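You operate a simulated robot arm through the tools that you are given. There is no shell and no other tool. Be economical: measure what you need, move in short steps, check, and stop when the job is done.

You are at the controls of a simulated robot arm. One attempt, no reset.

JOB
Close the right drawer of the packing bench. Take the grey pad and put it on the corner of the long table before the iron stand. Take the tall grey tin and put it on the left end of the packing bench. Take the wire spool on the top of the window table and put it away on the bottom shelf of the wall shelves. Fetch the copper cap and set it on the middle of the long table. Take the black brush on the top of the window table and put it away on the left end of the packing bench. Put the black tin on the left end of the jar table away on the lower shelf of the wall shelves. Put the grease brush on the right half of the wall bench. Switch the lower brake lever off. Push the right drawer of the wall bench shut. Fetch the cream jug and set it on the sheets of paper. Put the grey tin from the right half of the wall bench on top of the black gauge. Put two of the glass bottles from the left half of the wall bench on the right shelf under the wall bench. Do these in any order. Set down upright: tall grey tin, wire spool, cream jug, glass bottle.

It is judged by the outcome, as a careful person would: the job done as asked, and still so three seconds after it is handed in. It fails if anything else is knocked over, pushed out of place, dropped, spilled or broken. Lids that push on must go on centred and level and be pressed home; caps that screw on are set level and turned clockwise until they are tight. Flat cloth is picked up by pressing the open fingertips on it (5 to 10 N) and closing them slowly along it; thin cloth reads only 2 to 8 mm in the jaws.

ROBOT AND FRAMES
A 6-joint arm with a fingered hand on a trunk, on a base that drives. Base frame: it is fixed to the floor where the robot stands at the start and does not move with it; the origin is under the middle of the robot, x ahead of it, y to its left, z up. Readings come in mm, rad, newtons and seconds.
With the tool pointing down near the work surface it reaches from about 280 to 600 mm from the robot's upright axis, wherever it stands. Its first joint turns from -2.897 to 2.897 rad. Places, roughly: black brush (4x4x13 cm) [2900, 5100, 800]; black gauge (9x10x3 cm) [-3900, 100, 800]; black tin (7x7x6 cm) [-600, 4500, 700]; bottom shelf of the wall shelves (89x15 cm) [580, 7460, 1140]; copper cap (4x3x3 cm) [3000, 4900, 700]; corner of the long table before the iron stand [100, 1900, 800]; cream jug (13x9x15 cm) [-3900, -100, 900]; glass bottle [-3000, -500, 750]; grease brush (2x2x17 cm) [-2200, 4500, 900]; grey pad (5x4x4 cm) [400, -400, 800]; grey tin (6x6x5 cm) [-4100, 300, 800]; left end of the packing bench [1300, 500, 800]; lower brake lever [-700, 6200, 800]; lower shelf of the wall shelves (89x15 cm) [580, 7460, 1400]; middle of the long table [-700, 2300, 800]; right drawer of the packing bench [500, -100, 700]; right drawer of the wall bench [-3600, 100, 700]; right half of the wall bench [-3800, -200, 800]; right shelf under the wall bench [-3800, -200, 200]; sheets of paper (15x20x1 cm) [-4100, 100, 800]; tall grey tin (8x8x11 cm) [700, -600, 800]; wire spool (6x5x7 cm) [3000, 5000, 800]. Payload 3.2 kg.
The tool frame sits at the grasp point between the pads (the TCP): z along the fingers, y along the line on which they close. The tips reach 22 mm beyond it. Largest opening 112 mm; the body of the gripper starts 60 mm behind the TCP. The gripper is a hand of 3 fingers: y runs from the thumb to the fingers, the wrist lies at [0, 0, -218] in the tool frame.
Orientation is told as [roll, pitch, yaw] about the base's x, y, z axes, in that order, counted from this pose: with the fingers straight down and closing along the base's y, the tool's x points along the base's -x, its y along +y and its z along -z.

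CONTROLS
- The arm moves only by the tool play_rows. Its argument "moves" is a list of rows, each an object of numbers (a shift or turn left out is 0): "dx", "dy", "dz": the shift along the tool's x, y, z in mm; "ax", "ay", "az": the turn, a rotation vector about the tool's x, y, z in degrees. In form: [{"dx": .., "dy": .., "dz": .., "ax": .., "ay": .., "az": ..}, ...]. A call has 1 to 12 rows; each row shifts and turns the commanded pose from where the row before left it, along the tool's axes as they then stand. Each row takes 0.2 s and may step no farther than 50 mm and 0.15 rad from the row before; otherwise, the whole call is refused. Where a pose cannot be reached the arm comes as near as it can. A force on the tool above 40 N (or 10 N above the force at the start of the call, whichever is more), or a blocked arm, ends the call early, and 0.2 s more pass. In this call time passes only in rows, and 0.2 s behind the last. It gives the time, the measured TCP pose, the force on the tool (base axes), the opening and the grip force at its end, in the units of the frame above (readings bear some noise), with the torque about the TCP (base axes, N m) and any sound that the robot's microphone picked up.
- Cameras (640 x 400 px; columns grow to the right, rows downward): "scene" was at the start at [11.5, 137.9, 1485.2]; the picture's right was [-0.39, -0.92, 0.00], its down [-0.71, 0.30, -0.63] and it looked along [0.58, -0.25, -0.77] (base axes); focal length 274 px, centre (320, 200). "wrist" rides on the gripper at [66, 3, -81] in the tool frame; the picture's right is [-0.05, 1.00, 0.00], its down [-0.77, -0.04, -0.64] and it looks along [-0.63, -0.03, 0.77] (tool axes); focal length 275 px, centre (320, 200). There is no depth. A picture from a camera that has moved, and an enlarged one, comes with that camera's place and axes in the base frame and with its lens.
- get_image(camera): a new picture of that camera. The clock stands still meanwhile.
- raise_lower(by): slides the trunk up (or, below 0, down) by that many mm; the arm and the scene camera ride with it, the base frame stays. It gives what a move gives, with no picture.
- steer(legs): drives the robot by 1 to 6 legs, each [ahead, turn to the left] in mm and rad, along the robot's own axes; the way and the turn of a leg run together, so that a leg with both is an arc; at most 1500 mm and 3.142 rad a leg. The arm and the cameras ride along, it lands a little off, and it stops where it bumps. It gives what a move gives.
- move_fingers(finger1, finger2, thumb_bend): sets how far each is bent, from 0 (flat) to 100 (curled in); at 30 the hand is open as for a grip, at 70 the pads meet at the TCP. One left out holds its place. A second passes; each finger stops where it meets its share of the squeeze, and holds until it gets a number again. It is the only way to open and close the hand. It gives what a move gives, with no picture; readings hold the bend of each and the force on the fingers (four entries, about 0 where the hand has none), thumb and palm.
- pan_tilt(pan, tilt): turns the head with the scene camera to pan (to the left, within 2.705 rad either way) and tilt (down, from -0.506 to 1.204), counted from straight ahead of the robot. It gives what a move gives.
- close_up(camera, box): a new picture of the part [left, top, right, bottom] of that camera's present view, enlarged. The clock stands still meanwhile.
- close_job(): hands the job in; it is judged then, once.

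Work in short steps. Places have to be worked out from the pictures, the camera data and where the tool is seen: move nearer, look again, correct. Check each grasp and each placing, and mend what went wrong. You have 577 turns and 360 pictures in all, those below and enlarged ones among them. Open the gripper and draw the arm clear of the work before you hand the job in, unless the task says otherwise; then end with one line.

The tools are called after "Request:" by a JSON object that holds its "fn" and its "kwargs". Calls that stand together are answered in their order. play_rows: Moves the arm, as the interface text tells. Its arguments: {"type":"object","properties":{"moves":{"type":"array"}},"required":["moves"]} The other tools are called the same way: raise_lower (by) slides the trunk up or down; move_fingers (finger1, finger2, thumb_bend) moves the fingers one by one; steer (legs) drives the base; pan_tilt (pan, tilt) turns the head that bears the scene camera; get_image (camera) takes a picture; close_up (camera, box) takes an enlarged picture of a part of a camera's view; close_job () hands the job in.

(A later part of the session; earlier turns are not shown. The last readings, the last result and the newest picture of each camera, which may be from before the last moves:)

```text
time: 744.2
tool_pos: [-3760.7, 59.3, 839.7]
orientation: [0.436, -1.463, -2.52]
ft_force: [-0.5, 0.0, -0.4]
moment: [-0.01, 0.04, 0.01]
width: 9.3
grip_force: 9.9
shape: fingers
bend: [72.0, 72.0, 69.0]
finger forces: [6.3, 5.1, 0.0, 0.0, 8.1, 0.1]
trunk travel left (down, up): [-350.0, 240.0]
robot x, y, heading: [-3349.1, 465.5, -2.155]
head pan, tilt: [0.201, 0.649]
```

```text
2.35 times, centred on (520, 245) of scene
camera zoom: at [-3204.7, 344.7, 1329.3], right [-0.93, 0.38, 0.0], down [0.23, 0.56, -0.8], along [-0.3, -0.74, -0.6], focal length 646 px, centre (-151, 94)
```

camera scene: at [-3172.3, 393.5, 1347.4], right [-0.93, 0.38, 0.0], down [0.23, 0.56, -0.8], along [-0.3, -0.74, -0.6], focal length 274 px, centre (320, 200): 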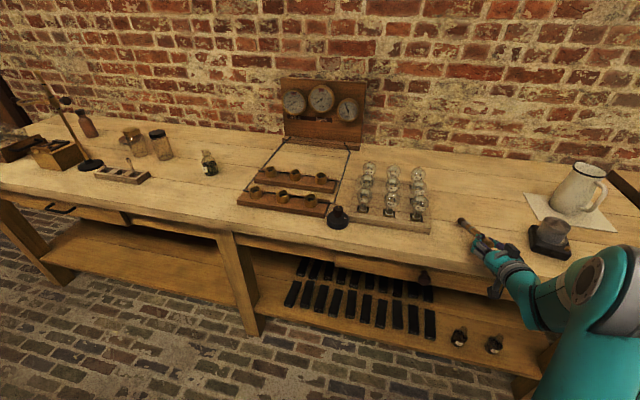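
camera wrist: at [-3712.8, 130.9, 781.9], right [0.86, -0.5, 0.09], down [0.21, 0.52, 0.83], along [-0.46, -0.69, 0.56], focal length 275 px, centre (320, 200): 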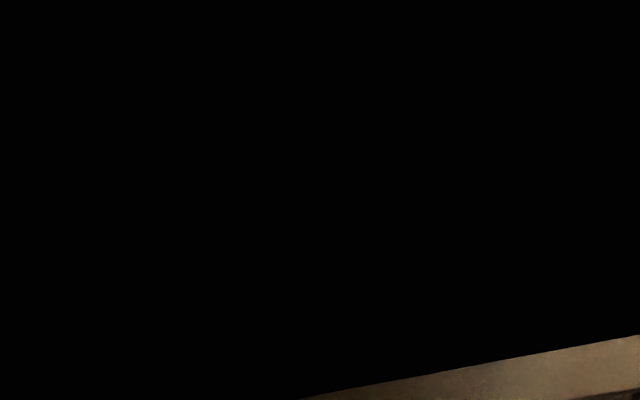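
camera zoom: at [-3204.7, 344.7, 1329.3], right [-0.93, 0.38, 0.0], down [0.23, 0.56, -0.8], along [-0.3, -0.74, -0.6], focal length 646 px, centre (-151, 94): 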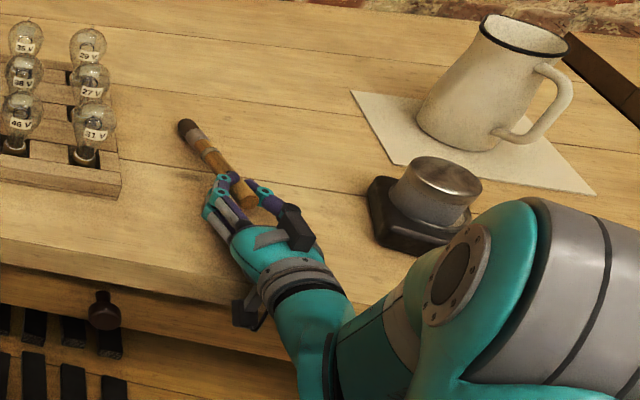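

The brush hovers over the bench between rack and gauge. I lower it in small steps.

Request:
{"fn": "raise_lower", "kwargs": {"by": -10}}

Request:
{"fn": "raise_lower", "kwargs": {"by": -6}}

Request:
{"fn": "close_up", "kwargs": {"camera": "scene", "box": [440, 180, 560, 280]}}

```text
time: 744.7
tool_pos: [-3761.1, 58.4, 831.1]
orientation: [0.431, -1.465, -2.517]
ft_force: [0.8, -0.4, 0.5]
moment: [-0.01, -0.01, -0.02]
width: 9.0
grip_force: 10.1
shape: fingers
bend: [72.0, 72.0, 68.0]
finger forces: [6.2, 5.5, 0.0, 0.0, 8.1, 0.0]
trunk travel left (down, up): [-340.0, 250.0]
robot x, y, heading: [-3345.6, 463.3, -2.157]
head pan, tilt: [0.201, 0.649]
```

```text
time: 745.3
tool_pos: [-3761.7, 58.3, 824.0]
orientation: [0.434, -1.465, -2.522]
ft_force: [0.0, 0.6, 0.6]
moment: [-0.04, 0.04, 0.0]
width: 9.3
grip_force: 10.7
shape: fingers
bend: [72.0, 72.0, 68.0]
finger forces: [6.2, 6.8, 0.1, 0.1, 8.6, 0.0]
trunk travel left (down, up): [-334.0, 256.0]
robot x, y, heading: [-3345.2, 464.5, -2.152]
head pan, tilt: [0.201, 0.649]
```

```text
4.00 times, centred on (500, 230) of scene
camera zoom: at [-3204.7, 344.7, 1313.3], right [-0.93, 0.38, 0.0], down [0.23, 0.56, -0.8], along [-0.3, -0.74, -0.6], focal length 1098 px, centre (-400, 80)
```

zoom: 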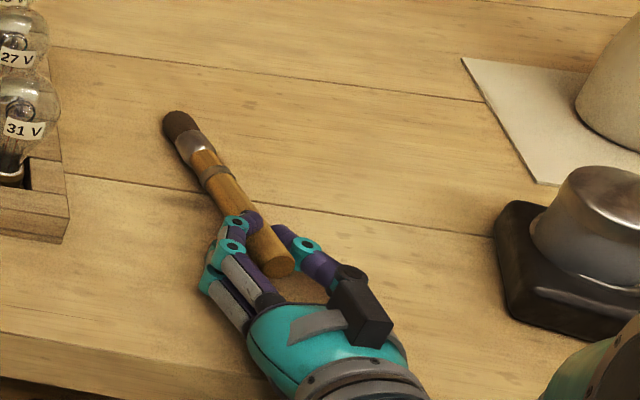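

Request:
{"fn": "raise_lower", "kwargs": {"by": -4}}

Request:
{"fn": "raise_lower", "kwargs": {"by": -3}}

```text
time: 745.8
tool_pos: [-3761.1, 58.3, 821.2]
orientation: [0.433, -1.463, -2.517]
ft_force: [0.6, -0.3, -0.1]
moment: [-0.08, 0.04, 0.01]
width: 9.3
grip_force: 11.7
shape: fingers
bend: [72.0, 72.0, 68.0]
finger forces: [6.3, 7.7, 0.1, 0.0, 8.7, 0.1]
trunk travel left (down, up): [-330.0, 260.0]
robot x, y, heading: [-3348.0, 467.1, -2.158]
head pan, tilt: [0.201, 0.649]
```

```text
time: 746.3
tool_pos: [-3761.6, 59.3, 818.3]
orientation: [0.433, -1.464, -2.519]
ft_force: [1.0, 0.4, -0.2]
moment: [-0.05, 0.01, -0.02]
width: 9.3
grip_force: 11.3
shape: fingers
bend: [72.0, 72.0, 68.0]
finger forces: [6.3, 8.0, 0.1, 0.0, 8.7, 0.0]
trunk travel left (down, up): [-327.0, 263.0]
robot x, y, heading: [-3345.4, 467.9, -2.157]
head pan, tilt: [0.201, 0.649]
```

I release; the fingers on both sides keep it from rolling. Then I check.

Request:
{"fn": "move_fingers", "kwargs": {"finger1": 60, "finger2": 60, "thumb_bend": 62}}

Request:
{"fn": "close_up", "kwargs": {"camera": "scene", "box": [440, 180, 560, 280]}}

```text
time: 747.3
tool_pos: [-3760.7, 58.9, 818.5]
orientation: [0.433, -1.464, -2.518]
ft_force: [0.0, -0.2, -0.3]
moment: [0.03, -0.02, 0.01]
width: 23.7
grip_force: 0.1
shape: fingers
bend: [60.0, 60.0, 62.0]
finger forces: [0.0, 0.0, 0.1, 0.0, 0.0, 0.0]
trunk travel left (down, up): [-327.0, 263.0]
robot x, y, heading: [-3346.3, 465.7, -2.153]
head pan, tilt: [0.201, 0.649]
```

```text
4.00 times, centred on (500, 230) of scene
camera zoom: at [-3204.7, 344.6, 1306.4], right [-0.93, 0.38, 0.0], down [0.23, 0.56, -0.8], along [-0.3, -0.74, -0.6], focal length 1098 px, centre (-400, 80)
```

zoom: 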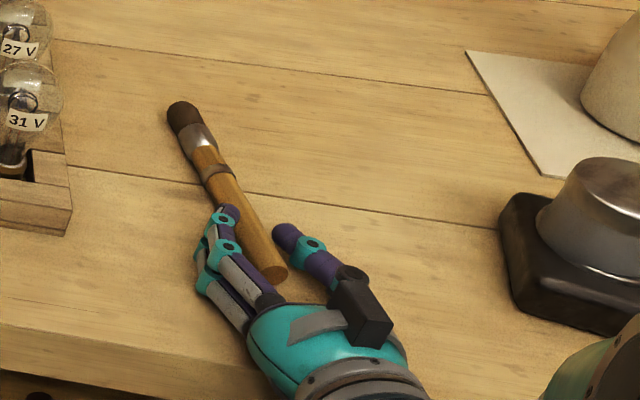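

The brush rests on the bench. I withdraw straight back.

Request:
{"fn": "play_rows", "kwargs": {"moves": [{"dz": -10}, {"dz": -15}, {"dz": -20}, {"dz": -25}]}}

Request:
{"fn": "steer", "kwargs": {"legs": [[-250, 0]]}}

Request:
{"fn": "get_image", "kwargs": {"camera": "scene"}}

```text
time: 748.3
tool_pos: [-3727.3, 117.6, 822.9]
orientation: [0.432, -1.465, -2.519]
ft_force: [0.7, -0.2, 0.4]
moment: [0.0, -0.02, -0.01]
width: 24.3
grip_force: 0.0
shape: fingers
bend: [60.0, 60.0, 62.0]
finger forces: [0.1, 0.0, 0.1, 0.0, 0.0, 0.1]
trunk travel left (down, up): [-327.0, 263.0]
robot x, y, heading: [-3341.1, 464.1, -2.159]
head pan, tilt: [0.201, 0.649]
```

```text
time: 750.2
tool_pos: [-3587.2, 325.6, 823.8]
orientation: [0.435, -1.465, -2.515]
ft_force: [-0.3, 0.4, 0.1]
moment: [0.0, -0.01, 0.0]
width: 23.8
grip_force: 0.1
shape: fingers
bend: [60.0, 60.0, 62.0]
finger forces: [0.0, 0.0, 0.0, 0.0, 0.1, 0.0]
trunk travel left (down, up): [-327.0, 263.0]
robot x, y, heading: [-3203.9, 676.7, -2.153]
head pan, tilt: [0.201, 0.649]
```

```text
150 pictures are left
camera scene: at [-3066.2, 554.1, 1306.4], right [-0.93, 0.37, 0.0], down [0.23, 0.56, -0.8], along [-0.3, -0.74, -0.6], focal length 274 px, centre (320, 200)
```

scene: 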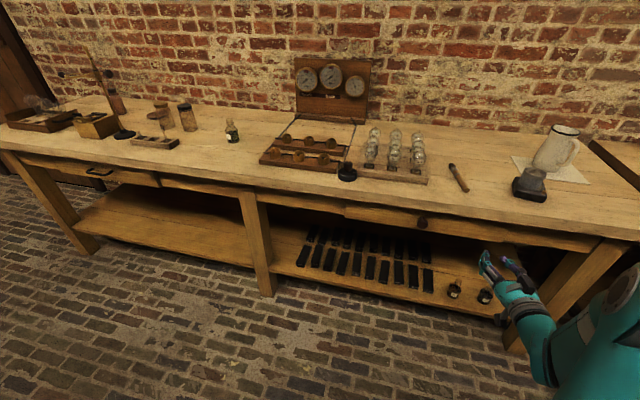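

Everything on the wall bench is done. Next is the black tin on the jar table's left end, to be reached from its front. I restore the arm to ~44° tilt, raise it and drive there.

Request:
{"fn": "play_rows", "kwargs": {"moves": [{"ay": 8}, {"ay": 8}, {"ay": 8}, {"ay": 8}, {"ay": 8}]}}

Request:
{"fn": "raise_lower", "kwargs": {"by": 225}}

Request:
{"fn": "steer", "kwargs": {"legs": [[-100, 0], [0, -2.834], [887, 0], [887, 0], [0, -0.37], [994, 0]]}}

Request:
{"fn": "steer", "kwargs": {"legs": [[0, -0.242], [459, 0], [0, -0.166], [696, 0], [0, 0.407]]}}

Request:
{"fn": "pan_tilt", "kwargs": {"pan": 0.0, "tilt": 0.6}}

Request:
{"fn": "get_image", "kwargs": {"camera": "scene"}}

Request:
{"fn": "get_image", "kwargs": {"camera": "wrist"}}

```text
time: 751.4
tool_pos: [-3586.8, 327.2, 825.4]
orientation: [0.059, -0.777, -2.128]
ft_force: [-0.2, 0.9, 0.3]
moment: [0.02, 0.02, -0.05]
width: 23.9
grip_force: 0.1
shape: fingers
bend: [60.0, 60.0, 62.0]
finger forces: [0.1, 0.1, 0.1, 0.0, 0.0, 0.0]
trunk travel left (down, up): [-327.0, 263.0]
robot x, y, heading: [-3200.9, 673.1, -2.151]
head pan, tilt: [0.201, 0.649]
```

```text
time: 753.7
tool_pos: [-3587.8, 326.0, 1048.1]
orientation: [0.063, -0.776, -2.127]
ft_force: [-0.2, 0.6, -0.1]
moment: [0.0, 0.01, -0.01]
width: 24.0
grip_force: 0.2
shape: fingers
bend: [60.0, 60.0, 62.0]
finger forces: [0.0, 0.1, 0.1, 0.0, 0.0, 0.0]
trunk travel left (down, up): [-552.0, 38.0]
robot x, y, heading: [-3201.2, 676.0, -2.149]
head pan, tilt: [0.201, 0.649]
```

```text
time: 776.2
tool_pos: [-1448.8, 3476.9, 1048.6]
orientation: [0.064, -0.775, 0.875]
ft_force: [0.6, 1.1, -0.5]
moment: [0.0, 0.01, -0.02]
width: 23.9
grip_force: 0.0
shape: fingers
bend: [60.0, 60.0, 62.0]
finger forces: [0.0, 0.1, 0.0, 0.0, 0.1, 0.0]
trunk travel left (down, up): [-552.0, 38.0]
robot x, y, heading: [-1872.1, 3185.6, 0.85]
head pan, tilt: [0.201, 0.649]
```

```text
time: 779.5
tool_pos: [-1074.9, 3550.9, 1045.2]
orientation: [0.062, -0.769, 0.578]
ft_force: [0.4, 0.1, 0.3]
moment: [0.02, 0.05, 0.0]
width: 24.4
grip_force: 0.0
shape: fingers
bend: [60.0, 60.0, 62.0]
finger forces: [0.0, 0.0, 0.0, 0.1, 0.0, 0.1]
trunk travel left (down, up): [-552.0, 38.0]
robot x, y, heading: [-1586.0, 3420.1, 0.349]
head pan, tilt: [0.201, 0.649]
stopped in leg 2: the robot was blocked; the commanded pose is now the measured one
```

```text
time: 780.2
tool_pos: [-1077.7, 3547.7, 1046.9]
orientation: [0.063, -0.77, 0.577]
ft_force: [0.5, 0.1, -0.5]
moment: [0.02, -0.01, -0.03]
width: 24.6
grip_force: 0.1
shape: fingers
bend: [60.0, 60.0, 62.0]
finger forces: [0.0, 0.0, 0.0, 0.1, 0.0, 0.1]
trunk travel left (down, up): [-552.0, 38.0]
robot x, y, heading: [-1585.0, 3416.8, 0.353]
head pan, tilt: [0.0, 0.6]
```

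```text
149 pictures are left
camera scene: at [-1616.7, 3585.9, 1535.6], right [0.34, -0.94, 0.0], down [-0.53, -0.19, -0.82], along [0.77, 0.28, -0.57], focal length 274 px, centre (320, 200)
```

scene: 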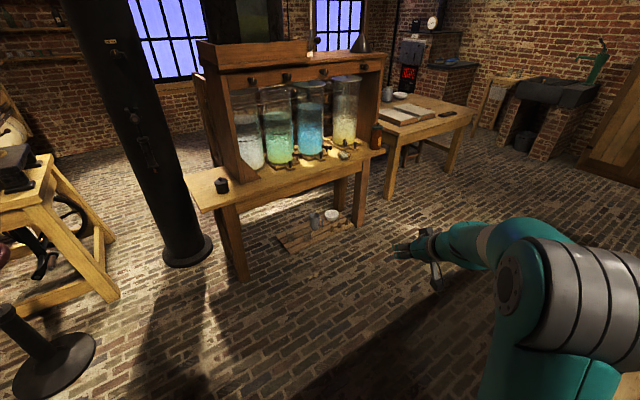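

```text
148 pictures are left
camera wrist: at [-1162.8, 3490.4, 1057.6], right [-0.55, 0.83, 0.08], down [0.13, 0.0, 0.99], along [0.82, 0.56, -0.11], focal length 275 px, centre (320, 200)
```

wrist: 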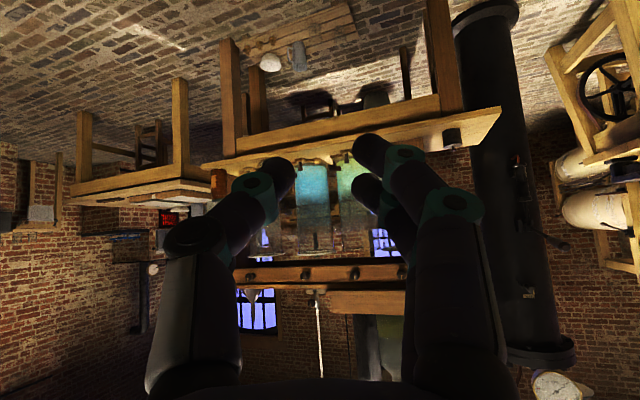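

The base was blocked — likely the long table's left rear corner. I check the table for any disturbance.

Request:
{"fn": "pan_tilt", "kwargs": {"pan": -1.3, "tilt": 0.65}}

Request:
{"fn": "get_image", "kwargs": {"camera": "scene"}}

```text
time: 781.7
tool_pos: [-1078.0, 3548.4, 1045.9]
orientation: [0.061, -0.772, 0.576]
ft_force: [-0.9, -0.2, 0.6]
moment: [-0.02, -0.02, 0.01]
width: 24.8
grip_force: 0.1
shape: fingers
bend: [60.0, 60.0, 62.0]
finger forces: [0.0, 0.0, 0.1, 0.0, 0.0, 0.1]
trunk travel left (down, up): [-552.0, 38.0]
robot x, y, heading: [-1584.5, 3421.6, 0.352]
head pan, tilt: [-1.3, 0.649]
```

```text
147 pictures are left
camera scene: at [-1649.3, 3484.8, 1531.4], right [-0.81, -0.58, 0.0], down [-0.35, 0.49, -0.8], along [0.46, -0.65, -0.6], focal length 274 px, centre (320, 200)
```

scene: 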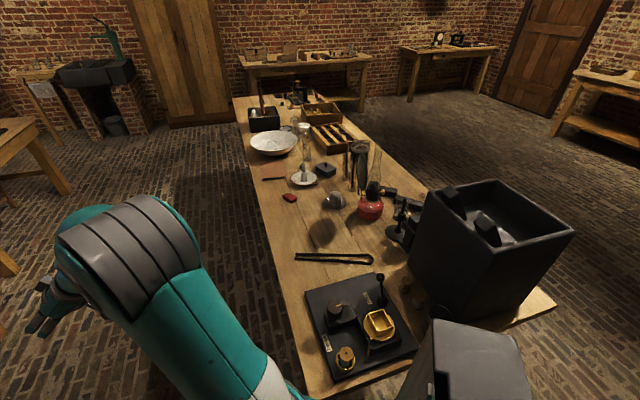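

Nothing on the table moved. I back off 100 mm, turn away from it and continue to the jar table's front.

Request:
{"fn": "steer", "kwargs": {"legs": [[-100, 0], [0, 0.415], [740, 0], [0, 0.16]]}}

Request:
{"fn": "pan_tilt", "kwargs": {"pan": 0.0, "tilt": 0.7}}

Request:
{"fn": "get_image", "kwargs": {"camera": "scene"}}

```text
time: 788.3
tool_pos: [-797.5, 4269.3, 1046.4]
orientation: [0.063, -0.771, 1.147]
ft_force: [0.0, 0.3, 0.2]
moment: [0.0, 0.04, 0.03]
width: 24.6
grip_force: 0.1
shape: fingers
bend: [60.0, 60.0, 62.0]
finger forces: [0.0, 0.0, 0.1, 0.0, 0.1, 0.0]
trunk travel left (down, up): [-552.0, 38.0]
robot x, y, heading: [-1156.3, 3885.0, 0.923]
head pan, tilt: [-1.3, 0.649]
```

```text
time: 789.8
tool_pos: [-798.0, 4268.3, 1047.9]
orientation: [0.063, -0.774, 1.144]
ft_force: [-0.2, 0.1, 0.0]
moment: [-0.01, -0.01, -0.01]
width: 24.6
grip_force: 0.0
shape: fingers
bend: [60.0, 60.0, 62.0]
finger forces: [0.1, 0.0, 0.1, 0.0, 0.0, 0.0]
trunk travel left (down, up): [-552.0, 38.0]
robot x, y, heading: [-1155.3, 3882.2, 0.917]
head pan, tilt: [0.0, 0.7]
```

```text
146 pictures are left
camera scene: at [-1272.0, 4006.0, 1527.0], right [0.8, -0.61, 0.0], down [-0.39, -0.51, -0.77], along [0.46, 0.61, -0.64], focal length 274 px, centre (320, 200)
```

scene: 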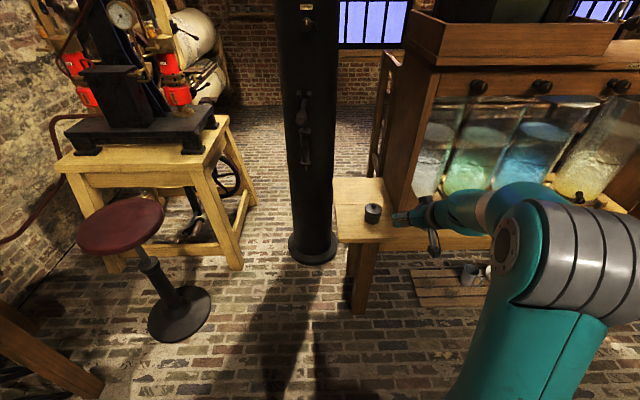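

The black tin is on the near left end of the jar table, around (-570,4560). I align the hand, open it and lower to tin height to look.

Request:
{"fn": "play_rows", "kwargs": {"moves": [{"ax": 4.5, "az": 4.7}, {"ax": 4.5, "az": 4.7}]}}

Request:
{"fn": "move_fingers", "kwargs": {"finger1": 33, "finger2": 33, "thumb_bend": 33}}

Request:
{"fn": "raise_lower", "kwargs": {"by": -250}}

Request:
{"fn": "get_image", "kwargs": {"camera": "wrist"}}

Request:
{"fn": "get_image", "kwargs": {"camera": "scene"}}

```text
time: 790.4
tool_pos: [-798.0, 4269.4, 1046.9]
orientation: [0.064, -0.763, 0.917]
ft_force: [-0.1, -0.2, -0.5]
moment: [0.03, 0.03, 0.02]
width: 24.6
grip_force: 0.1
shape: fingers
bend: [60.0, 60.0, 62.0]
finger forces: [0.0, 0.0, 0.0, 0.1, 0.2, 0.0]
trunk travel left (down, up): [-552.0, 38.0]
robot x, y, heading: [-1161.1, 3887.5, 0.922]
head pan, tilt: [0.0, 0.7]
```

```text
time: 791.4
tool_pos: [-797.2, 4268.4, 1046.5]
orientation: [0.062, -0.762, 0.917]
ft_force: [0.4, 0.0, 0.7]
moment: [0.0, 0.01, -0.02]
width: 103.0
grip_force: 0.2
shape: fingers
bend: [33.0, 33.0, 33.0]
finger forces: [0.0, 0.0, 0.1, 0.0, 0.0, 0.0]
trunk travel left (down, up): [-552.0, 38.0]
robot x, y, heading: [-1156.7, 3884.2, 0.918]
head pan, tilt: [0.0, 0.7]
```

```text
time: 793.9
tool_pos: [-797.4, 4268.4, 797.6]
orientation: [0.063, -0.762, 0.918]
ft_force: [0.3, -0.2, 0.4]
moment: [0.0, -0.02, -0.01]
width: 103.0
grip_force: 0.1
shape: fingers
bend: [33.0, 33.0, 33.0]
finger forces: [0.0, 0.0, 0.1, 0.0, 0.0, 0.0]
trunk travel left (down, up): [-302.0, 288.0]
robot x, y, heading: [-1157.3, 3885.6, 0.924]
head pan, tilt: [0.0, 0.7]
```

```text
145 pictures are left
camera wrist: at [-857.6, 4185.2, 808.4], right [-0.8, 0.6, 0.08], down [0.13, 0.05, 0.99], along [0.59, 0.8, -0.12], focal length 275 px, centre (320, 200)
```

wrist: 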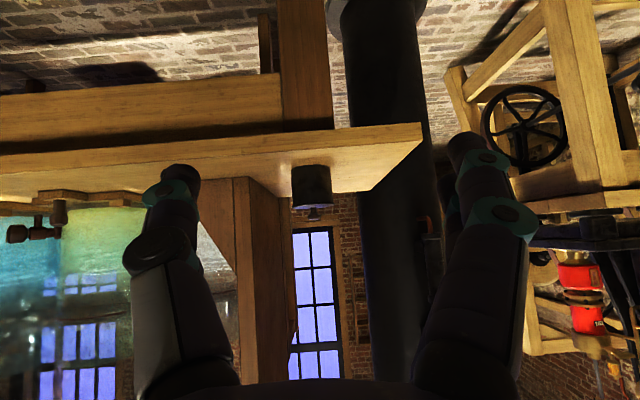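

```text
144 pictures are left
camera scene: at [-1272.0, 4006.0, 1277.0], right [0.8, -0.61, 0.0], down [-0.39, -0.51, -0.77], along [0.46, 0.61, -0.64], focal length 274 px, centre (320, 200)
```

scene: 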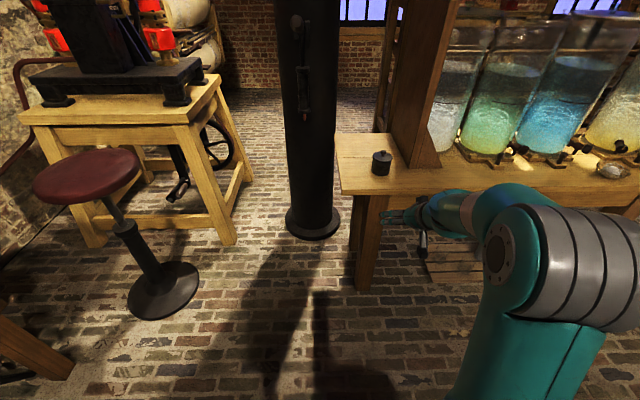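

The tin centre is at ≈(-558,4571), base z≈687. It's straight ahead; I lower to z≈723 and drive in.

Request:
{"fn": "raise_lower", "kwargs": {"by": -74}}

Request:
{"fn": "steer", "kwargs": {"legs": [[300, 0]]}}

Request:
{"fn": "get_image", "kwargs": {"camera": "wrist"}}

```text
time: 795.1
tool_pos: [-797.2, 4268.2, 722.5]
orientation: [0.062, -0.761, 0.917]
ft_force: [0.6, 0.8, -0.5]
moment: [-0.04, 0.0, -0.02]
width: 103.0
grip_force: 0.1
shape: fingers
bend: [33.0, 33.0, 33.0]
finger forces: [0.0, 0.0, 0.0, 0.0, 0.0, 0.1]
trunk travel left (down, up): [-228.0, 362.0]
robot x, y, heading: [-1158.7, 3880.3, 0.919]
head pan, tilt: [0.0, 0.7]
```

```text
time: 797.1
tool_pos: [-609.0, 4510.0, 721.6]
orientation: [0.063, -0.759, 0.914]
ft_force: [-0.2, 0.0, 0.5]
moment: [0.01, 0.04, 0.04]
width: 103.7
grip_force: 0.2
shape: fingers
bend: [33.0, 33.0, 33.0]
finger forces: [0.0, 0.1, 0.0, 0.0, 0.1, 0.1]
trunk travel left (down, up): [-228.0, 362.0]
robot x, y, heading: [-965.6, 4128.2, 0.918]
head pan, tilt: [0.0, 0.7]
```

```text
143 pictures are left
camera wrist: at [-669.6, 4427.6, 734.4], right [-0.8, 0.6, 0.08], down [0.13, 0.05, 0.99], along [0.59, 0.8, -0.12], focal length 275 px, centre (320, 200)
```

wrist: 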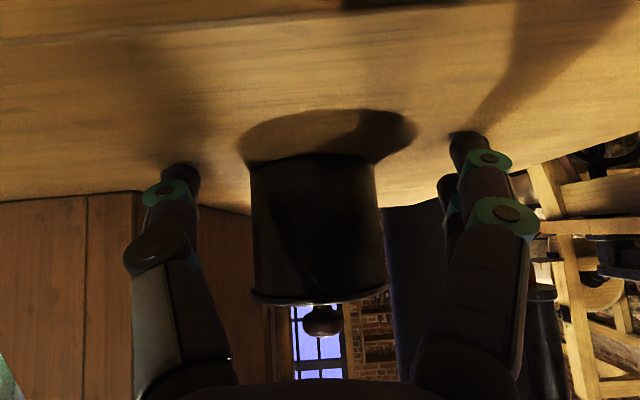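

Request:
{"fn": "steer", "kwargs": {"legs": [[35, 0]]}}

Request:
{"fn": "move_fingers", "kwargs": {"finger1": 62, "finger2": 62, "thumb_bend": 62}}

Request:
{"fn": "get_image", "kwargs": {"camera": "wrist"}}

```text
time: 798.0
tool_pos: [-587.8, 4537.8, 723.1]
orientation: [0.064, -0.762, 0.914]
ft_force: [-0.4, 0.2, -0.3]
moment: [0.03, 0.02, 0.02]
width: 103.8
grip_force: 0.3
shape: fingers
bend: [33.0, 33.0, 33.0]
finger forces: [0.2, 0.1, 0.0, 0.1, 0.0, 0.0]
trunk travel left (down, up): [-228.0, 362.0]
robot x, y, heading: [-947.7, 4154.0, 0.918]
head pan, tilt: [0.0, 0.7]
```

```text
time: 799.0
tool_pos: [-587.6, 4538.8, 724.7]
orientation: [0.064, -0.767, 0.913]
ft_force: [0.0, 9.5, 24.7]
moment: [1.21, 1.07, -0.36]
width: 69.6
grip_force: 23.4
shape: fingers
bend: [43.0, 48.0, 56.0]
finger forces: [26.5, 10.5, 0.0, 0.0, 10.6, 0.1]
trunk travel left (down, up): [-228.0, 362.0]
robot x, y, heading: [-948.4, 4158.4, 0.92]
head pan, tilt: [0.0, 0.7]
```

```text
142 pictures are left
camera wrist: at [-648.9, 4455.6, 736.1], right [-0.79, 0.6, 0.08], down [0.13, 0.05, 0.99], along [0.59, 0.8, -0.12], focal length 275 px, centre (320, 200)
```

wrist: 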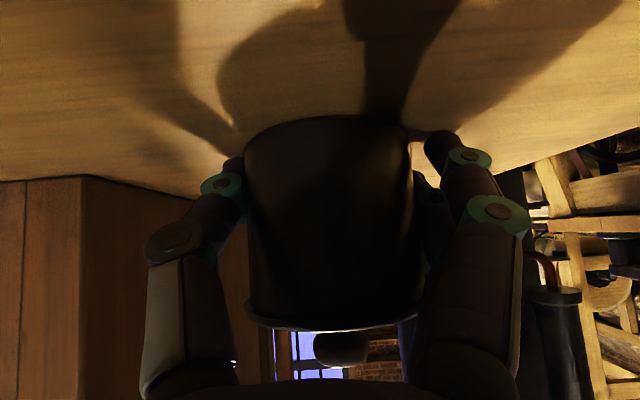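

Finger 1 presses on the table; I open, rise 8 mm and regrip.

Request:
{"fn": "move_fingers", "kwargs": {"finger1": 38, "finger2": 38, "thumb_bend": 44}}

Request:
{"fn": "raise_lower", "kwargs": {"by": 9}}

Request:
{"fn": "move_fingers", "kwargs": {"finger1": 62, "finger2": 62, "thumb_bend": 62}}

Request:
{"fn": "raise_lower", "kwargs": {"by": 50}}

Request:
{"fn": "get_image", "kwargs": {"camera": "wrist"}}

```text
time: 800.0
tool_pos: [-587.7, 4538.4, 724.5]
orientation: [0.061, -0.766, 0.916]
ft_force: [3.1, 3.8, 32.4]
moment: [0.41, -0.28, 0.28]
width: 71.1
grip_force: 16.3
shape: fingers
bend: [40.0, 38.0, 48.0]
finger forces: [13.5, 0.1, 0.1, 0.0, 19.2, 0.0]
trunk travel left (down, up): [-228.0, 362.0]
robot x, y, heading: [-946.8, 4156.0, 0.918]
head pan, tilt: [0.0, 0.7]
```

```text
time: 800.6
tool_pos: [-588.5, 4537.7, 729.6]
orientation: [0.061, -0.756, 0.915]
ft_force: [-0.7, 0.4, 0.6]
moment: [0.01, 0.02, -0.01]
width: 80.0
grip_force: 0.0
shape: fingers
bend: [38.0, 38.0, 44.0]
finger forces: [0.0, 0.0, 0.1, 0.1, 0.0, 0.0]
trunk travel left (down, up): [-237.0, 353.0]
robot x, y, heading: [-946.6, 4153.9, 0.917]
head pan, tilt: [0.0, 0.7]
```

```text
time: 801.6
tool_pos: [-587.4, 4538.2, 731.6]
orientation: [0.064, -0.761, 0.914]
ft_force: [-0.4, 0.3, -0.4]
moment: [-0.02, 0.01, 0.0]
width: 59.9
grip_force: 15.6
shape: fingers
bend: [50.0, 50.0, 55.0]
finger forces: [7.8, 8.0, 0.1, 0.1, 15.9, 0.1]
trunk travel left (down, up): [-237.0, 353.0]
robot x, y, heading: [-950.2, 4154.6, 0.915]
head pan, tilt: [0.0, 0.7]
```

```text
time: 802.5
tool_pos: [-587.4, 4539.0, 780.6]
orientation: [0.063, -0.759, 0.916]
ft_force: [-0.3, 0.3, -0.6]
moment: [0.0, 0.0, -0.01]
width: 59.7
grip_force: 16.1
shape: fingers
bend: [50.0, 50.0, 55.0]
finger forces: [7.8, 8.1, 0.0, 0.0, 15.8, 0.1]
trunk travel left (down, up): [-287.0, 303.0]
robot x, y, heading: [-946.7, 4157.0, 0.915]
head pan, tilt: [0.0, 0.7]
```

```text
141 pictures are left
camera wrist: at [-648.5, 4455.5, 793.4], right [-0.8, 0.6, 0.08], down [0.13, 0.05, 0.99], along [0.59, 0.8, -0.12], focal length 275 px, centre (320, 200)
```

wrist: 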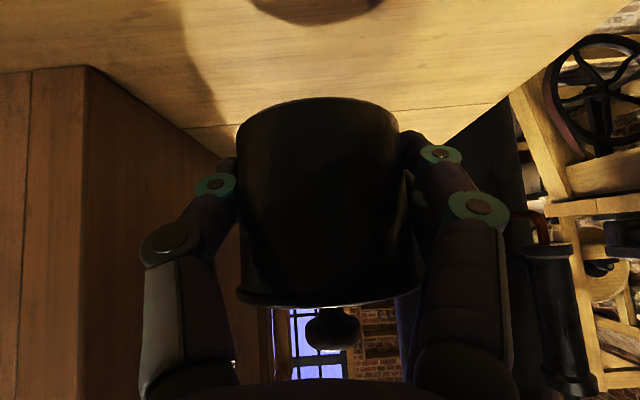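

Held. The upper shelf (≈1400) needs a nearly horizontal hand, so I'll set the tin down 35 mm nearer the table's front edge and regrasp it at about 78° tilt.

Request:
{"fn": "steer", "kwargs": {"legs": [[-35, 0]]}}

Request:
{"fn": "raise_lower", "kwargs": {"by": -44}}

Request:
{"fn": "raise_lower", "kwargs": {"by": -3}}

Request:
{"fn": "raise_lower", "kwargs": {"by": -2}}

```text
time: 803.4
tool_pos: [-608.0, 4511.4, 780.8]
orientation: [0.061, -0.762, 0.912]
ft_force: [0.3, 1.1, -1.4]
moment: [-0.01, -0.02, 0.02]
width: 59.9
grip_force: 15.5
shape: fingers
bend: [50.0, 50.0, 55.0]
finger forces: [7.7, 8.0, 0.0, 0.1, 15.8, 0.1]
trunk travel left (down, up): [-287.0, 303.0]
robot x, y, heading: [-969.0, 4129.6, 0.914]
head pan, tilt: [0.0, 0.7]
```

```text
time: 804.2
tool_pos: [-608.8, 4511.2, 736.7]
orientation: [0.062, -0.761, 0.913]
ft_force: [-0.7, 0.5, -1.3]
moment: [0.03, 0.04, 0.0]
width: 60.0
grip_force: 15.1
shape: fingers
bend: [50.0, 50.0, 55.0]
finger forces: [7.7, 8.0, 0.0, 0.0, 15.8, 0.0]
trunk travel left (down, up): [-243.0, 347.0]
robot x, y, heading: [-973.9, 4127.0, 0.914]
head pan, tilt: [0.0, 0.7]
```

```text
time: 804.8
tool_pos: [-608.3, 4510.7, 734.9]
orientation: [0.063, -0.76, 0.914]
ft_force: [0.0, -0.3, -1.3]
moment: [0.01, 0.02, 0.0]
width: 59.9
grip_force: 15.9
shape: fingers
bend: [50.0, 50.0, 55.0]
finger forces: [7.8, 8.0, 0.0, 0.0, 15.8, 0.0]
trunk travel left (down, up): [-240.0, 350.0]
robot x, y, heading: [-968.2, 4124.3, 0.918]
head pan, tilt: [0.0, 0.7]
```

```text
time: 805.3
tool_pos: [-608.9, 4511.2, 732.7]
orientation: [0.062, -0.761, 0.913]
ft_force: [0.3, -0.1, -1.0]
moment: [-0.05, 0.03, -0.01]
width: 60.2
grip_force: 15.9
shape: fingers
bend: [50.0, 50.0, 55.0]
finger forces: [7.7, 8.1, 0.1, 0.0, 15.8, 0.0]
trunk travel left (down, up): [-238.0, 352.0]
robot x, y, heading: [-972.4, 4128.9, 0.918]
head pan, tilt: [0.0, 0.7]
```

Request:
{"fn": "raise_lower", "kwargs": {"by": -2}}

Request:
{"fn": "raise_lower", "kwargs": {"by": -2}}

Request:
{"fn": "get_image", "kwargs": {"camera": "wrist"}}

```text
time: 805.8
tool_pos: [-608.2, 4512.0, 731.0]
orientation: [0.062, -0.761, 0.912]
ft_force: [-1.0, 0.4, -0.2]
moment: [0.01, 0.01, -0.04]
width: 59.8
grip_force: 15.4
shape: fingers
bend: [50.0, 50.0, 55.0]
finger forces: [7.8, 8.1, 0.0, 0.0, 15.7, 0.1]
trunk travel left (down, up): [-236.0, 354.0]
robot x, y, heading: [-969.6, 4124.1, 0.916]
head pan, tilt: [0.0, 0.7]
```

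```text
time: 806.3
tool_pos: [-608.2, 4512.1, 730.0]
orientation: [0.061, -0.764, 0.913]
ft_force: [0.3, 1.2, 8.1]
moment: [0.07, -0.06, 0.0]
width: 60.2
grip_force: 16.4
shape: fingers
bend: [50.0, 50.0, 55.0]
finger forces: [8.0, 8.3, 0.0, 0.1, 15.7, 0.1]
trunk travel left (down, up): [-234.0, 356.0]
robot x, y, heading: [-966.0, 4126.4, 0.913]
head pan, tilt: [0.0, 0.7]
```

```text
140 pictures are left
camera wrist: at [-669.4, 4427.7, 741.3], right [-0.79, 0.6, 0.08], down [0.13, 0.05, 0.99], along [0.59, 0.8, -0.12], focal length 275 px, centre (320, 200)
```

wrist: 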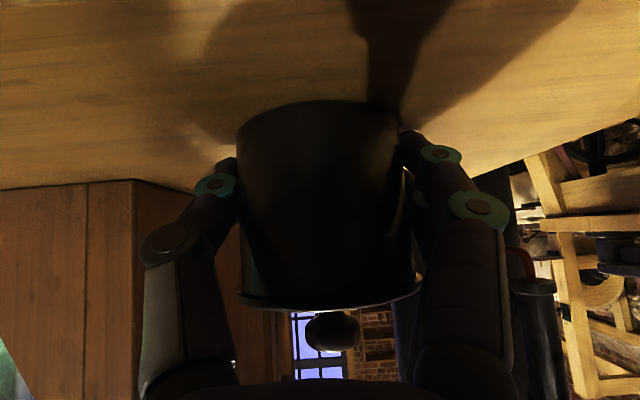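

Request:
{"fn": "move_fingers", "kwargs": {"finger1": 38, "finger2": 38, "thumb_bend": 40}}

Request:
{"fn": "steer", "kwargs": {"legs": [[-180, 0]]}}

Request:
{"fn": "play_rows", "kwargs": {"moves": [{"ay": -7}, {"ay": -7}, {"ay": -7}, {"ay": -7}, {"ay": -6}]}}

Request:
{"fn": "get_image", "kwargs": {"camera": "wrist"}}

```text
time: 807.3
tool_pos: [-608.8, 4512.3, 728.3]
orientation: [0.062, -0.762, 0.913]
ft_force: [-0.7, 0.3, -0.4]
moment: [0.0, 0.04, 0.02]
width: 86.1
grip_force: 0.1
shape: fingers
bend: [38.0, 38.0, 40.0]
finger forces: [0.1, 0.1, 0.1, 0.0, 0.0, 0.0]
trunk travel left (down, up): [-234.0, 356.0]
robot x, y, heading: [-973.7, 4129.8, 0.911]
head pan, tilt: [0.0, 0.7]
```

```text
time: 808.8
tool_pos: [-718.9, 4369.1, 728.6]
orientation: [0.063, -0.761, 0.914]
ft_force: [0.6, 0.1, -0.4]
moment: [0.01, 0.03, 0.02]
width: 85.9
grip_force: 0.0
shape: fingers
bend: [38.0, 38.0, 40.0]
finger forces: [0.0, 0.0, 0.1, 0.0, 0.1, 0.1]
trunk travel left (down, up): [-234.0, 356.0]
robot x, y, heading: [-1079.9, 3984.9, 0.917]
head pan, tilt: [0.0, 0.7]
```

```text
time: 810.0
tool_pos: [-723.7, 4373.3, 728.1]
orientation: [0.204, -1.295, 0.773]
ft_force: [-0.2, -0.3, 0.8]
moment: [0.0, -0.02, 0.0]
width: 85.8
grip_force: 0.1
shape: fingers
bend: [38.0, 38.0, 40.0]
finger forces: [0.0, 0.0, 0.0, 0.0, 0.0, 0.0]
out of reach, approached as far as the arm can: row 1, 2
trunk travel left (down, up): [-234.0, 356.0]
robot x, y, heading: [-1079.6, 3984.1, 0.918]
head pan, tilt: [0.0, 0.7]
```

```text
139 pictures are left
camera wrist: at [-781.4, 4296.9, 685.6], right [-0.81, 0.57, 0.1], down [-0.16, -0.38, 0.91], along [0.56, 0.72, 0.4], focal length 275 px, centre (320, 200)
```

wrist: 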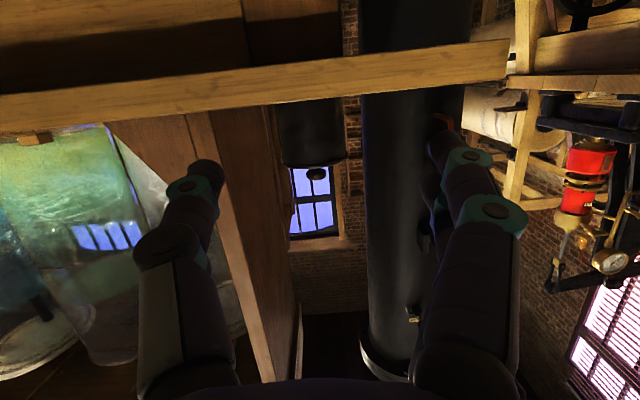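

Request:
{"fn": "steer", "kwargs": {"legs": [[140, 0]]}}

Request:
{"fn": "get_image", "kwargs": {"camera": "wrist"}}

Request:
{"fn": "get_image", "kwargs": {"camera": "scene"}}

```text
time: 811.3
tool_pos: [-639.9, 4483.6, 728.4]
orientation: [0.208, -1.293, 0.77]
ft_force: [0.3, 0.4, -0.1]
moment: [0.01, -0.01, 0.02]
width: 86.1
grip_force: 0.0
shape: fingers
bend: [38.0, 38.0, 40.0]
finger forces: [0.0, 0.0, 0.0, 0.0, 0.0, 0.0]
trunk travel left (down, up): [-234.0, 356.0]
robot x, y, heading: [-994.6, 4092.9, 0.912]
head pan, tilt: [0.0, 0.7]
```

```text
138 pictures are left
camera wrist: at [-697.5, 4407.3, 685.7], right [-0.81, 0.57, 0.1], down [-0.16, -0.38, 0.91], along [0.56, 0.72, 0.4], focal length 275 px, centre (320, 200)
```

wrist: 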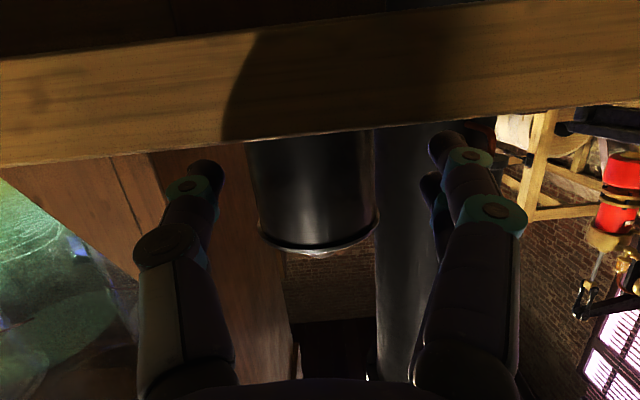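

```text
137 pictures are left
camera scene: at [-1110.2, 4217.7, 1209.0], right [0.79, -0.61, 0.0], down [-0.39, -0.51, -0.77], along [0.47, 0.61, -0.64], focal length 274 px, centre (320, 200)
```

scene: 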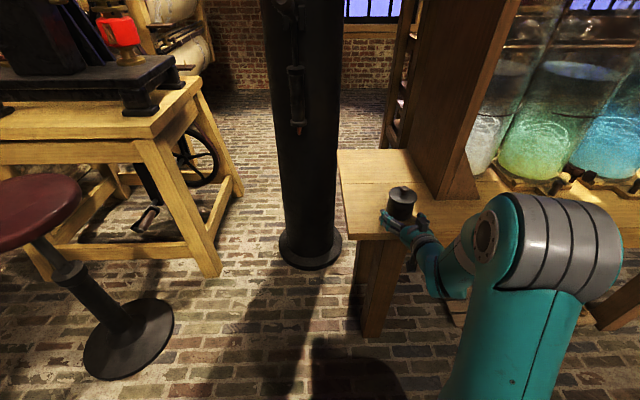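

Request:
{"fn": "steer", "kwargs": {"legs": [[38, 0]]}}

Request:
{"fn": "move_fingers", "kwargs": {"finger1": 64, "finger2": 64, "thumb_bend": 64}}

Request:
{"fn": "raise_lower", "kwargs": {"by": 40}}

Request:
{"fn": "get_image", "kwargs": {"camera": "wrist"}}

Request:
{"fn": "close_up", "kwargs": {"camera": "scene", "box": [340, 140, 480, 260]}}

```text
time: 812.2
tool_pos: [-617.3, 4512.2, 727.8]
orientation: [0.209, -1.292, 0.771]
ft_force: [-0.2, 0.1, 0.2]
moment: [-0.02, 0.04, 0.0]
width: 86.1
grip_force: 0.0
shape: fingers
bend: [38.0, 38.0, 40.0]
finger forces: [0.1, 0.0, 0.0, 0.1, 0.0, 0.0]
trunk travel left (down, up): [-234.0, 356.0]
robot x, y, heading: [-971.6, 4128.0, 0.915]
head pan, tilt: [0.0, 0.7]
```

```text
time: 813.2
tool_pos: [-617.6, 4513.6, 728.8]
orientation: [0.211, -1.295, 0.771]
ft_force: [-0.9, 0.5, 0.6]
moment: [-0.02, 0.02, 0.01]
width: 59.8
grip_force: 17.9
shape: fingers
bend: [50.0, 48.0, 55.0]
finger forces: [8.9, 9.0, 0.1, 0.0, 17.6, 0.0]
trunk travel left (down, up): [-234.0, 356.0]
robot x, y, heading: [-969.5, 4123.1, 0.92]
head pan, tilt: [0.0, 0.7]
```

```text
time: 814.0
tool_pos: [-617.0, 4512.9, 768.2]
orientation: [0.21, -1.293, 0.768]
ft_force: [0.5, -0.1, -1.2]
moment: [-0.01, -0.02, -0.01]
width: 60.0
grip_force: 17.6
shape: fingers
bend: [50.0, 49.0, 55.0]
finger forces: [8.7, 9.0, 0.1, 0.1, 17.6, 0.0]
trunk travel left (down, up): [-274.0, 316.0]
robot x, y, heading: [-971.1, 4126.6, 0.919]
head pan, tilt: [0.0, 0.7]
```

```text
136 pictures are left
camera wrist: at [-674.5, 4437.4, 725.7], right [-0.81, 0.57, 0.1], down [-0.16, -0.38, 0.91], along [0.56, 0.72, 0.4], focal length 275 px, centre (320, 200)
```

wrist: 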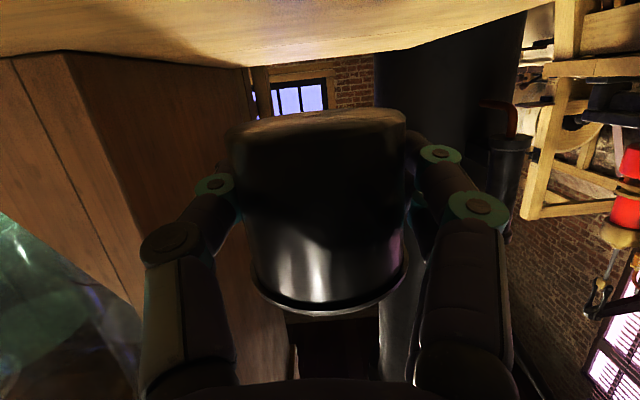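

```text
3.33 times, centred on (410, 200) of scene
camera zoom: at [-1087.2, 4247.9, 1249.1], right [0.79, -0.61, 0.0], down [-0.39, -0.51, -0.76], along [0.47, 0.61, -0.64], focal length 915 px, centre (20, 200)
```

zoom: 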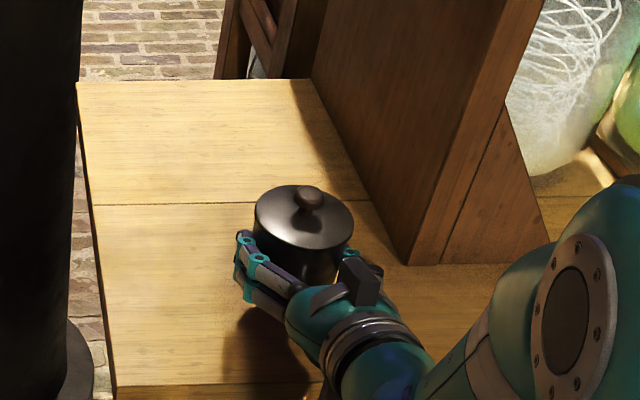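

The tin is held upright with a near-horizontal hand. I raise it and drive the known route round to the wall shelves.

Request:
{"fn": "raise_lower", "kwargs": {"by": 310}}

Request:
{"fn": "steer", "kwargs": {"legs": [[-300, 0], [0, -1.561], [1065, 0], [0, 0.178], [895, 0], [895, 0]]}}

```text
time: 817.1
tool_pos: [-616.0, 4513.1, 1078.2]
orientation: [0.208, -1.295, 0.77]
ft_force: [0.5, -0.6, -0.9]
moment: [0.03, -0.01, -0.03]
width: 59.8
grip_force: 17.6
shape: fingers
bend: [50.0, 49.0, 55.0]
finger forces: [8.7, 9.0, 0.0, 0.1, 17.6, 0.1]
trunk travel left (down, up): [-584.0, 6.0]
robot x, y, heading: [-969.1, 4127.7, 0.91]
head pan, tilt: [0.0, 0.7]
```

```text
time: 837.4
tool_pos: [1693.9, 2084.4, 1078.6]
orientation: [0.209, -1.294, -0.642]
ft_force: [-0.7, 0.9, -0.7]
moment: [0.01, 0.03, -0.02]
width: 59.7
grip_force: 17.8
shape: fingers
bend: [50.0, 49.0, 55.0]
finger forces: [8.8, 9.0, 0.0, 0.0, 17.6, 0.0]
trunk travel left (down, up): [-584.0, 6.0]
robot x, y, heading: [1254.5, 2375.7, -0.495]
head pan, tilt: [0.0, 0.7]
```

Request:
{"fn": "steer", "kwargs": {"legs": [[0, 1.055], [1175, 0], [0, 0.881], [1160, 0], [0, 0.787]]}}

```text
time: 855.9
tool_pos: [2066.9, 4598.1, 1077.4]
orientation: [0.208, -1.292, 2.1]
ft_force: [-0.4, 0.1, -0.2]
moment: [0.0, 0.02, 0.0]
width: 60.0
grip_force: 17.5
shape: fingers
bend: [50.0, 49.0, 55.0]
finger forces: [8.6, 8.8, 0.1, 0.1, 17.4, 0.0]
trunk travel left (down, up): [-584.0, 6.0]
robot x, y, heading: [2354.4, 4162.3, 2.25]
head pan, tilt: [0.0, 0.7]
```

I continue toward the shelves: drive to (650,6350), turn so I can reverse into position (to keep the held tin away from the roller frame), then face the wall.

Request:
{"fn": "steer", "kwargs": {"legs": [[0, -0.018], [1387, 0], [1386, 0], [0, -2.802]]}}

```text
time: 876.2
tool_pos: [1106.9, 6042.3, 1078.0]
orientation: [0.208, -1.294, -0.73]
ft_force: [-0.3, -0.3, -0.8]
moment: [0.01, 0.0, 0.01]
width: 59.6
grip_force: 17.3
shape: fingers
bend: [50.0, 49.0, 55.0]
finger forces: [8.6, 8.7, 0.0, 0.1, 17.3, 0.0]
trunk travel left (down, up): [-584.0, 6.0]
robot x, y, heading: [696.7, 6365.6, -0.58]
head pan, tilt: [0.0, 0.7]
```

Request:
{"fn": "steer", "kwargs": {"legs": [[0, 0.06], [-803, 0], [0, 1.454]]}}

Request:
{"fn": "pan_tilt", "kwargs": {"pan": -0.1, "tilt": 0.2}}

Request:
{"fn": "get_image", "kwargs": {"camera": "scene"}}

Request:
{"fn": "get_image", "kwargs": {"camera": "wrist"}}

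```text
time: 884.5
tool_pos: [359.4, 7158.5, 1078.6]
orientation: [0.208, -1.292, 0.752]
ft_force: [0.3, 0.1, -0.9]
moment: [0.01, 0.02, 0.03]
width: 59.6
grip_force: 17.5
shape: fingers
bend: [50.0, 49.0, 55.0]
finger forces: [8.6, 8.8, 0.0, 0.1, 17.3, 0.0]
trunk travel left (down, up): [-584.0, 6.0]
robot x, y, heading: [-1.1, 6777.4, 0.896]
head pan, tilt: [0.0, 0.7]
```

```text
time: 885.4
tool_pos: [359.4, 7157.7, 1078.6]
orientation: [0.209, -1.291, 0.752]
ft_force: [-0.6, 0.5, -0.8]
moment: [0.0, -0.02, -0.01]
width: 59.7
grip_force: 17.3
shape: fingers
bend: [50.0, 49.0, 55.0]
finger forces: [8.7, 8.7, 0.1, 0.1, 17.3, 0.0]
trunk travel left (down, up): [-584.0, 6.0]
robot x, y, heading: [-2.2, 6772.8, 0.899]
head pan, tilt: [-0.099, 0.201]
```

```text
134 pictures are left
camera scene: at [-103.6, 6902.1, 1604.3], right [0.72, -0.7, 0.0], down [-0.14, -0.14, -0.98], along [0.68, 0.7, -0.2], focal length 274 px, centre (320, 200)
```

scene: 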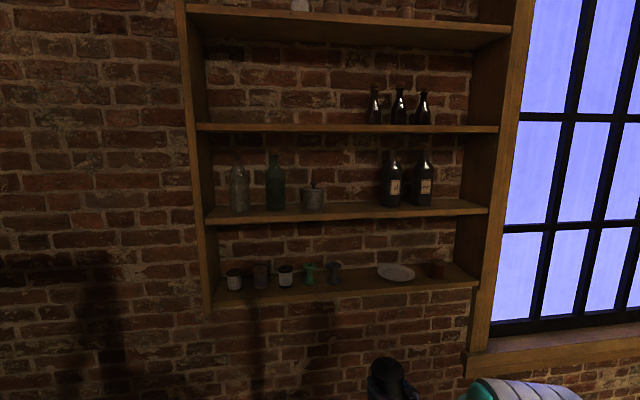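

```text
133 pictures are left
camera wrist: at [300.4, 7083.5, 1035.6], right [-0.8, 0.59, 0.1], down [-0.16, -0.38, 0.91], along [0.57, 0.71, 0.4], focal length 275 px, centre (320, 200)
```

wrist: 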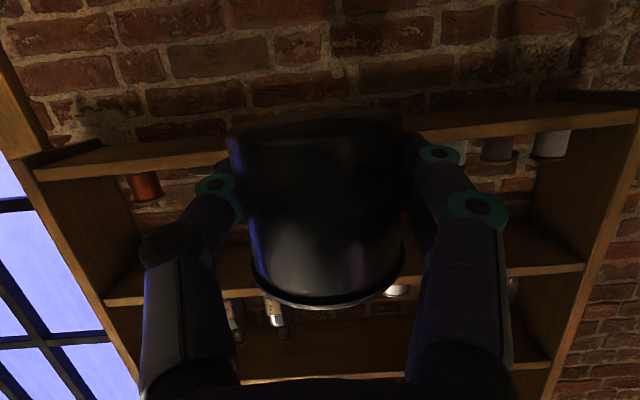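

The gap between the pot and the dark bottles on the lower shelf is centred at about (572,7452). I raise the arm toward z≈1470 to test reach.

Request:
{"fn": "play_rows", "kwargs": {"moves": [{"dx": -43, "dy": 4.5, "dz": -12.3}, {"dx": -43, "dy": 4.5, "dz": -12.3}, {"dx": -43, "dy": 4.5, "dz": -12.3}, {"dx": -43, "dy": 4.5, "dz": -12.3}, {"dx": -43, "dy": 4.5, "dz": -12.3}, {"dx": -43, "dy": 4.5, "dz": -12.3}, {"dx": -43, "dy": 4.5, "dz": -12.3}, {"dx": -43, "dy": 4.5, "dz": -12.3}, {"dx": -30, "dy": 3, "dz": -8.6}]}}

Request:
{"fn": "get_image", "kwargs": {"camera": "wrist"}}

Request:
{"fn": "get_image", "kwargs": {"camera": "scene"}}

```text
time: 887.4
tool_pos: [343.0, 7164.2, 1470.3]
orientation: [0.209, -1.293, 0.753]
ft_force: [-0.3, 1.2, -1.1]
moment: [-0.01, -0.01, 0.0]
width: 58.8
grip_force: 17.0
shape: fingers
bend: [51.0, 49.0, 55.0]
finger forces: [8.4, 8.6, 0.0, 0.0, 17.0, 0.1]
trunk travel left (down, up): [-584.0, 6.0]
robot x, y, heading: [-7.3, 6778.4, 0.901]
head pan, tilt: [-0.099, 0.201]
```

```text
132 pictures are left
camera wrist: at [285.6, 7090.1, 1427.1], right [-0.8, 0.59, 0.1], down [-0.16, -0.38, 0.91], along [0.57, 0.71, 0.4], focal length 275 px, centre (320, 200)
```

wrist: 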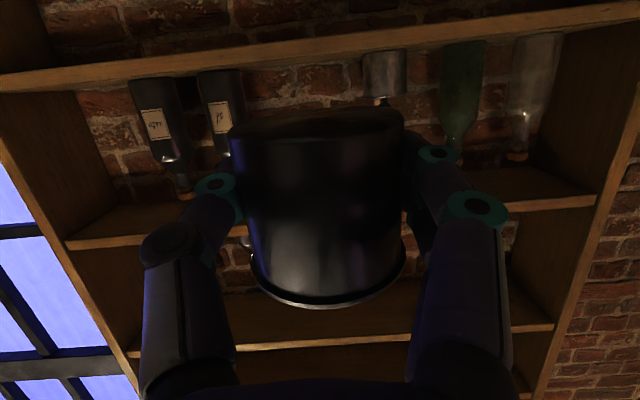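

```text
131 pictures are left
camera scene: at [-103.5, 6902.2, 1604.4], right [0.72, -0.7, 0.0], down [-0.14, -0.14, -0.98], along [0.68, 0.7, -0.2], focal length 274 px, centre (320, 200)
```

scene: 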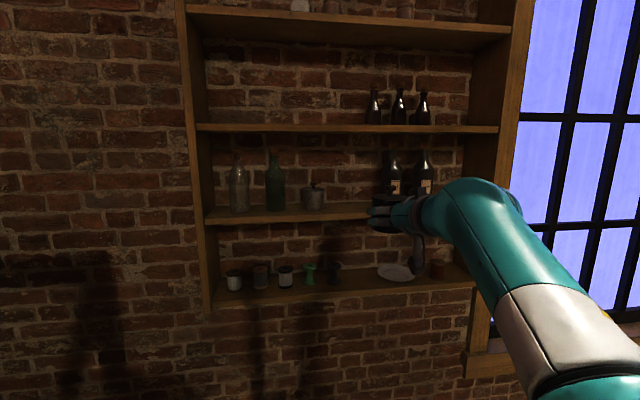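

Reach is fine. The gap centre is ≈(577,7444). I shift 10 mm and drive 300 mm in.

Request:
{"fn": "play_rows", "kwargs": {"moves": [{"dy": -10}]}}

Request:
{"fn": "steer", "kwargs": {"legs": [[280, 0]]}}

Request:
{"fn": "get_image", "kwargs": {"camera": "wrist"}}

Request:
{"fn": "get_image", "kwargs": {"camera": "scene"}}

```text
time: 887.8
tool_pos: [354.1, 7157.0, 1469.6]
orientation: [0.209, -1.292, 0.753]
ft_force: [0.4, -0.5, -1.4]
moment: [-0.01, -0.02, 0.01]
width: 59.2
grip_force: 17.0
shape: fingers
bend: [51.0, 49.0, 55.0]
finger forces: [8.5, 8.6, 0.0, 0.0, 17.0, 0.0]
trunk travel left (down, up): [-584.0, 6.0]
robot x, y, heading: [-2.7, 6777.8, 0.898]
head pan, tilt: [-0.099, 0.201]
```

```text
time: 889.8
tool_pos: [527.4, 7379.3, 1469.4]
orientation: [0.207, -1.291, 0.754]
ft_force: [0.4, -0.5, -1.1]
moment: [-0.05, -0.01, -0.03]
width: 59.1
grip_force: 16.8
shape: fingers
bend: [51.0, 49.0, 55.0]
finger forces: [8.4, 8.6, 0.0, 0.0, 17.0, 0.0]
trunk travel left (down, up): [-584.0, 6.0]
robot x, y, heading: [171.9, 6994.3, 0.9]
head pan, tilt: [-0.099, 0.201]
```

```text
130 pictures are left
camera wrist: at [467.5, 7304.4, 1426.0], right [-0.8, 0.58, 0.1], down [-0.16, -0.38, 0.91], along [0.57, 0.72, 0.4], focal length 275 px, centre (320, 200)
```

wrist: 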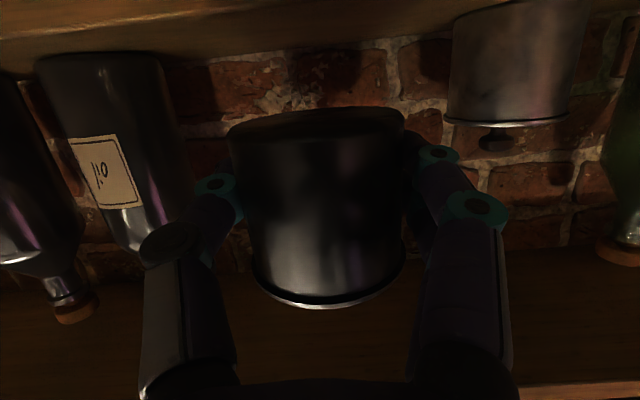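

```text
129 pictures are left
camera scene: at [70.3, 7121.2, 1604.4], right [0.72, -0.7, 0.0], down [-0.14, -0.14, -0.98], along [0.68, 0.7, -0.2], focal length 274 px, centre (320, 200)
```

scene: 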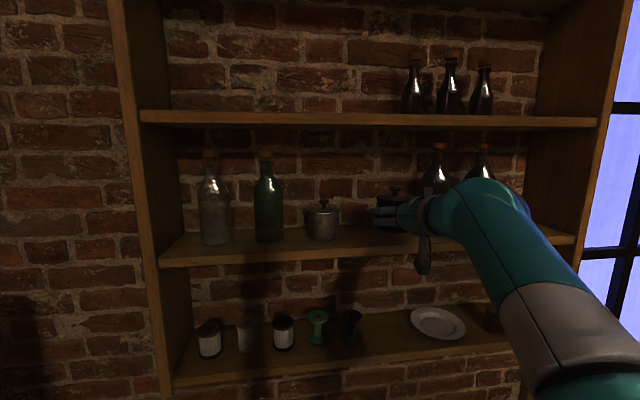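

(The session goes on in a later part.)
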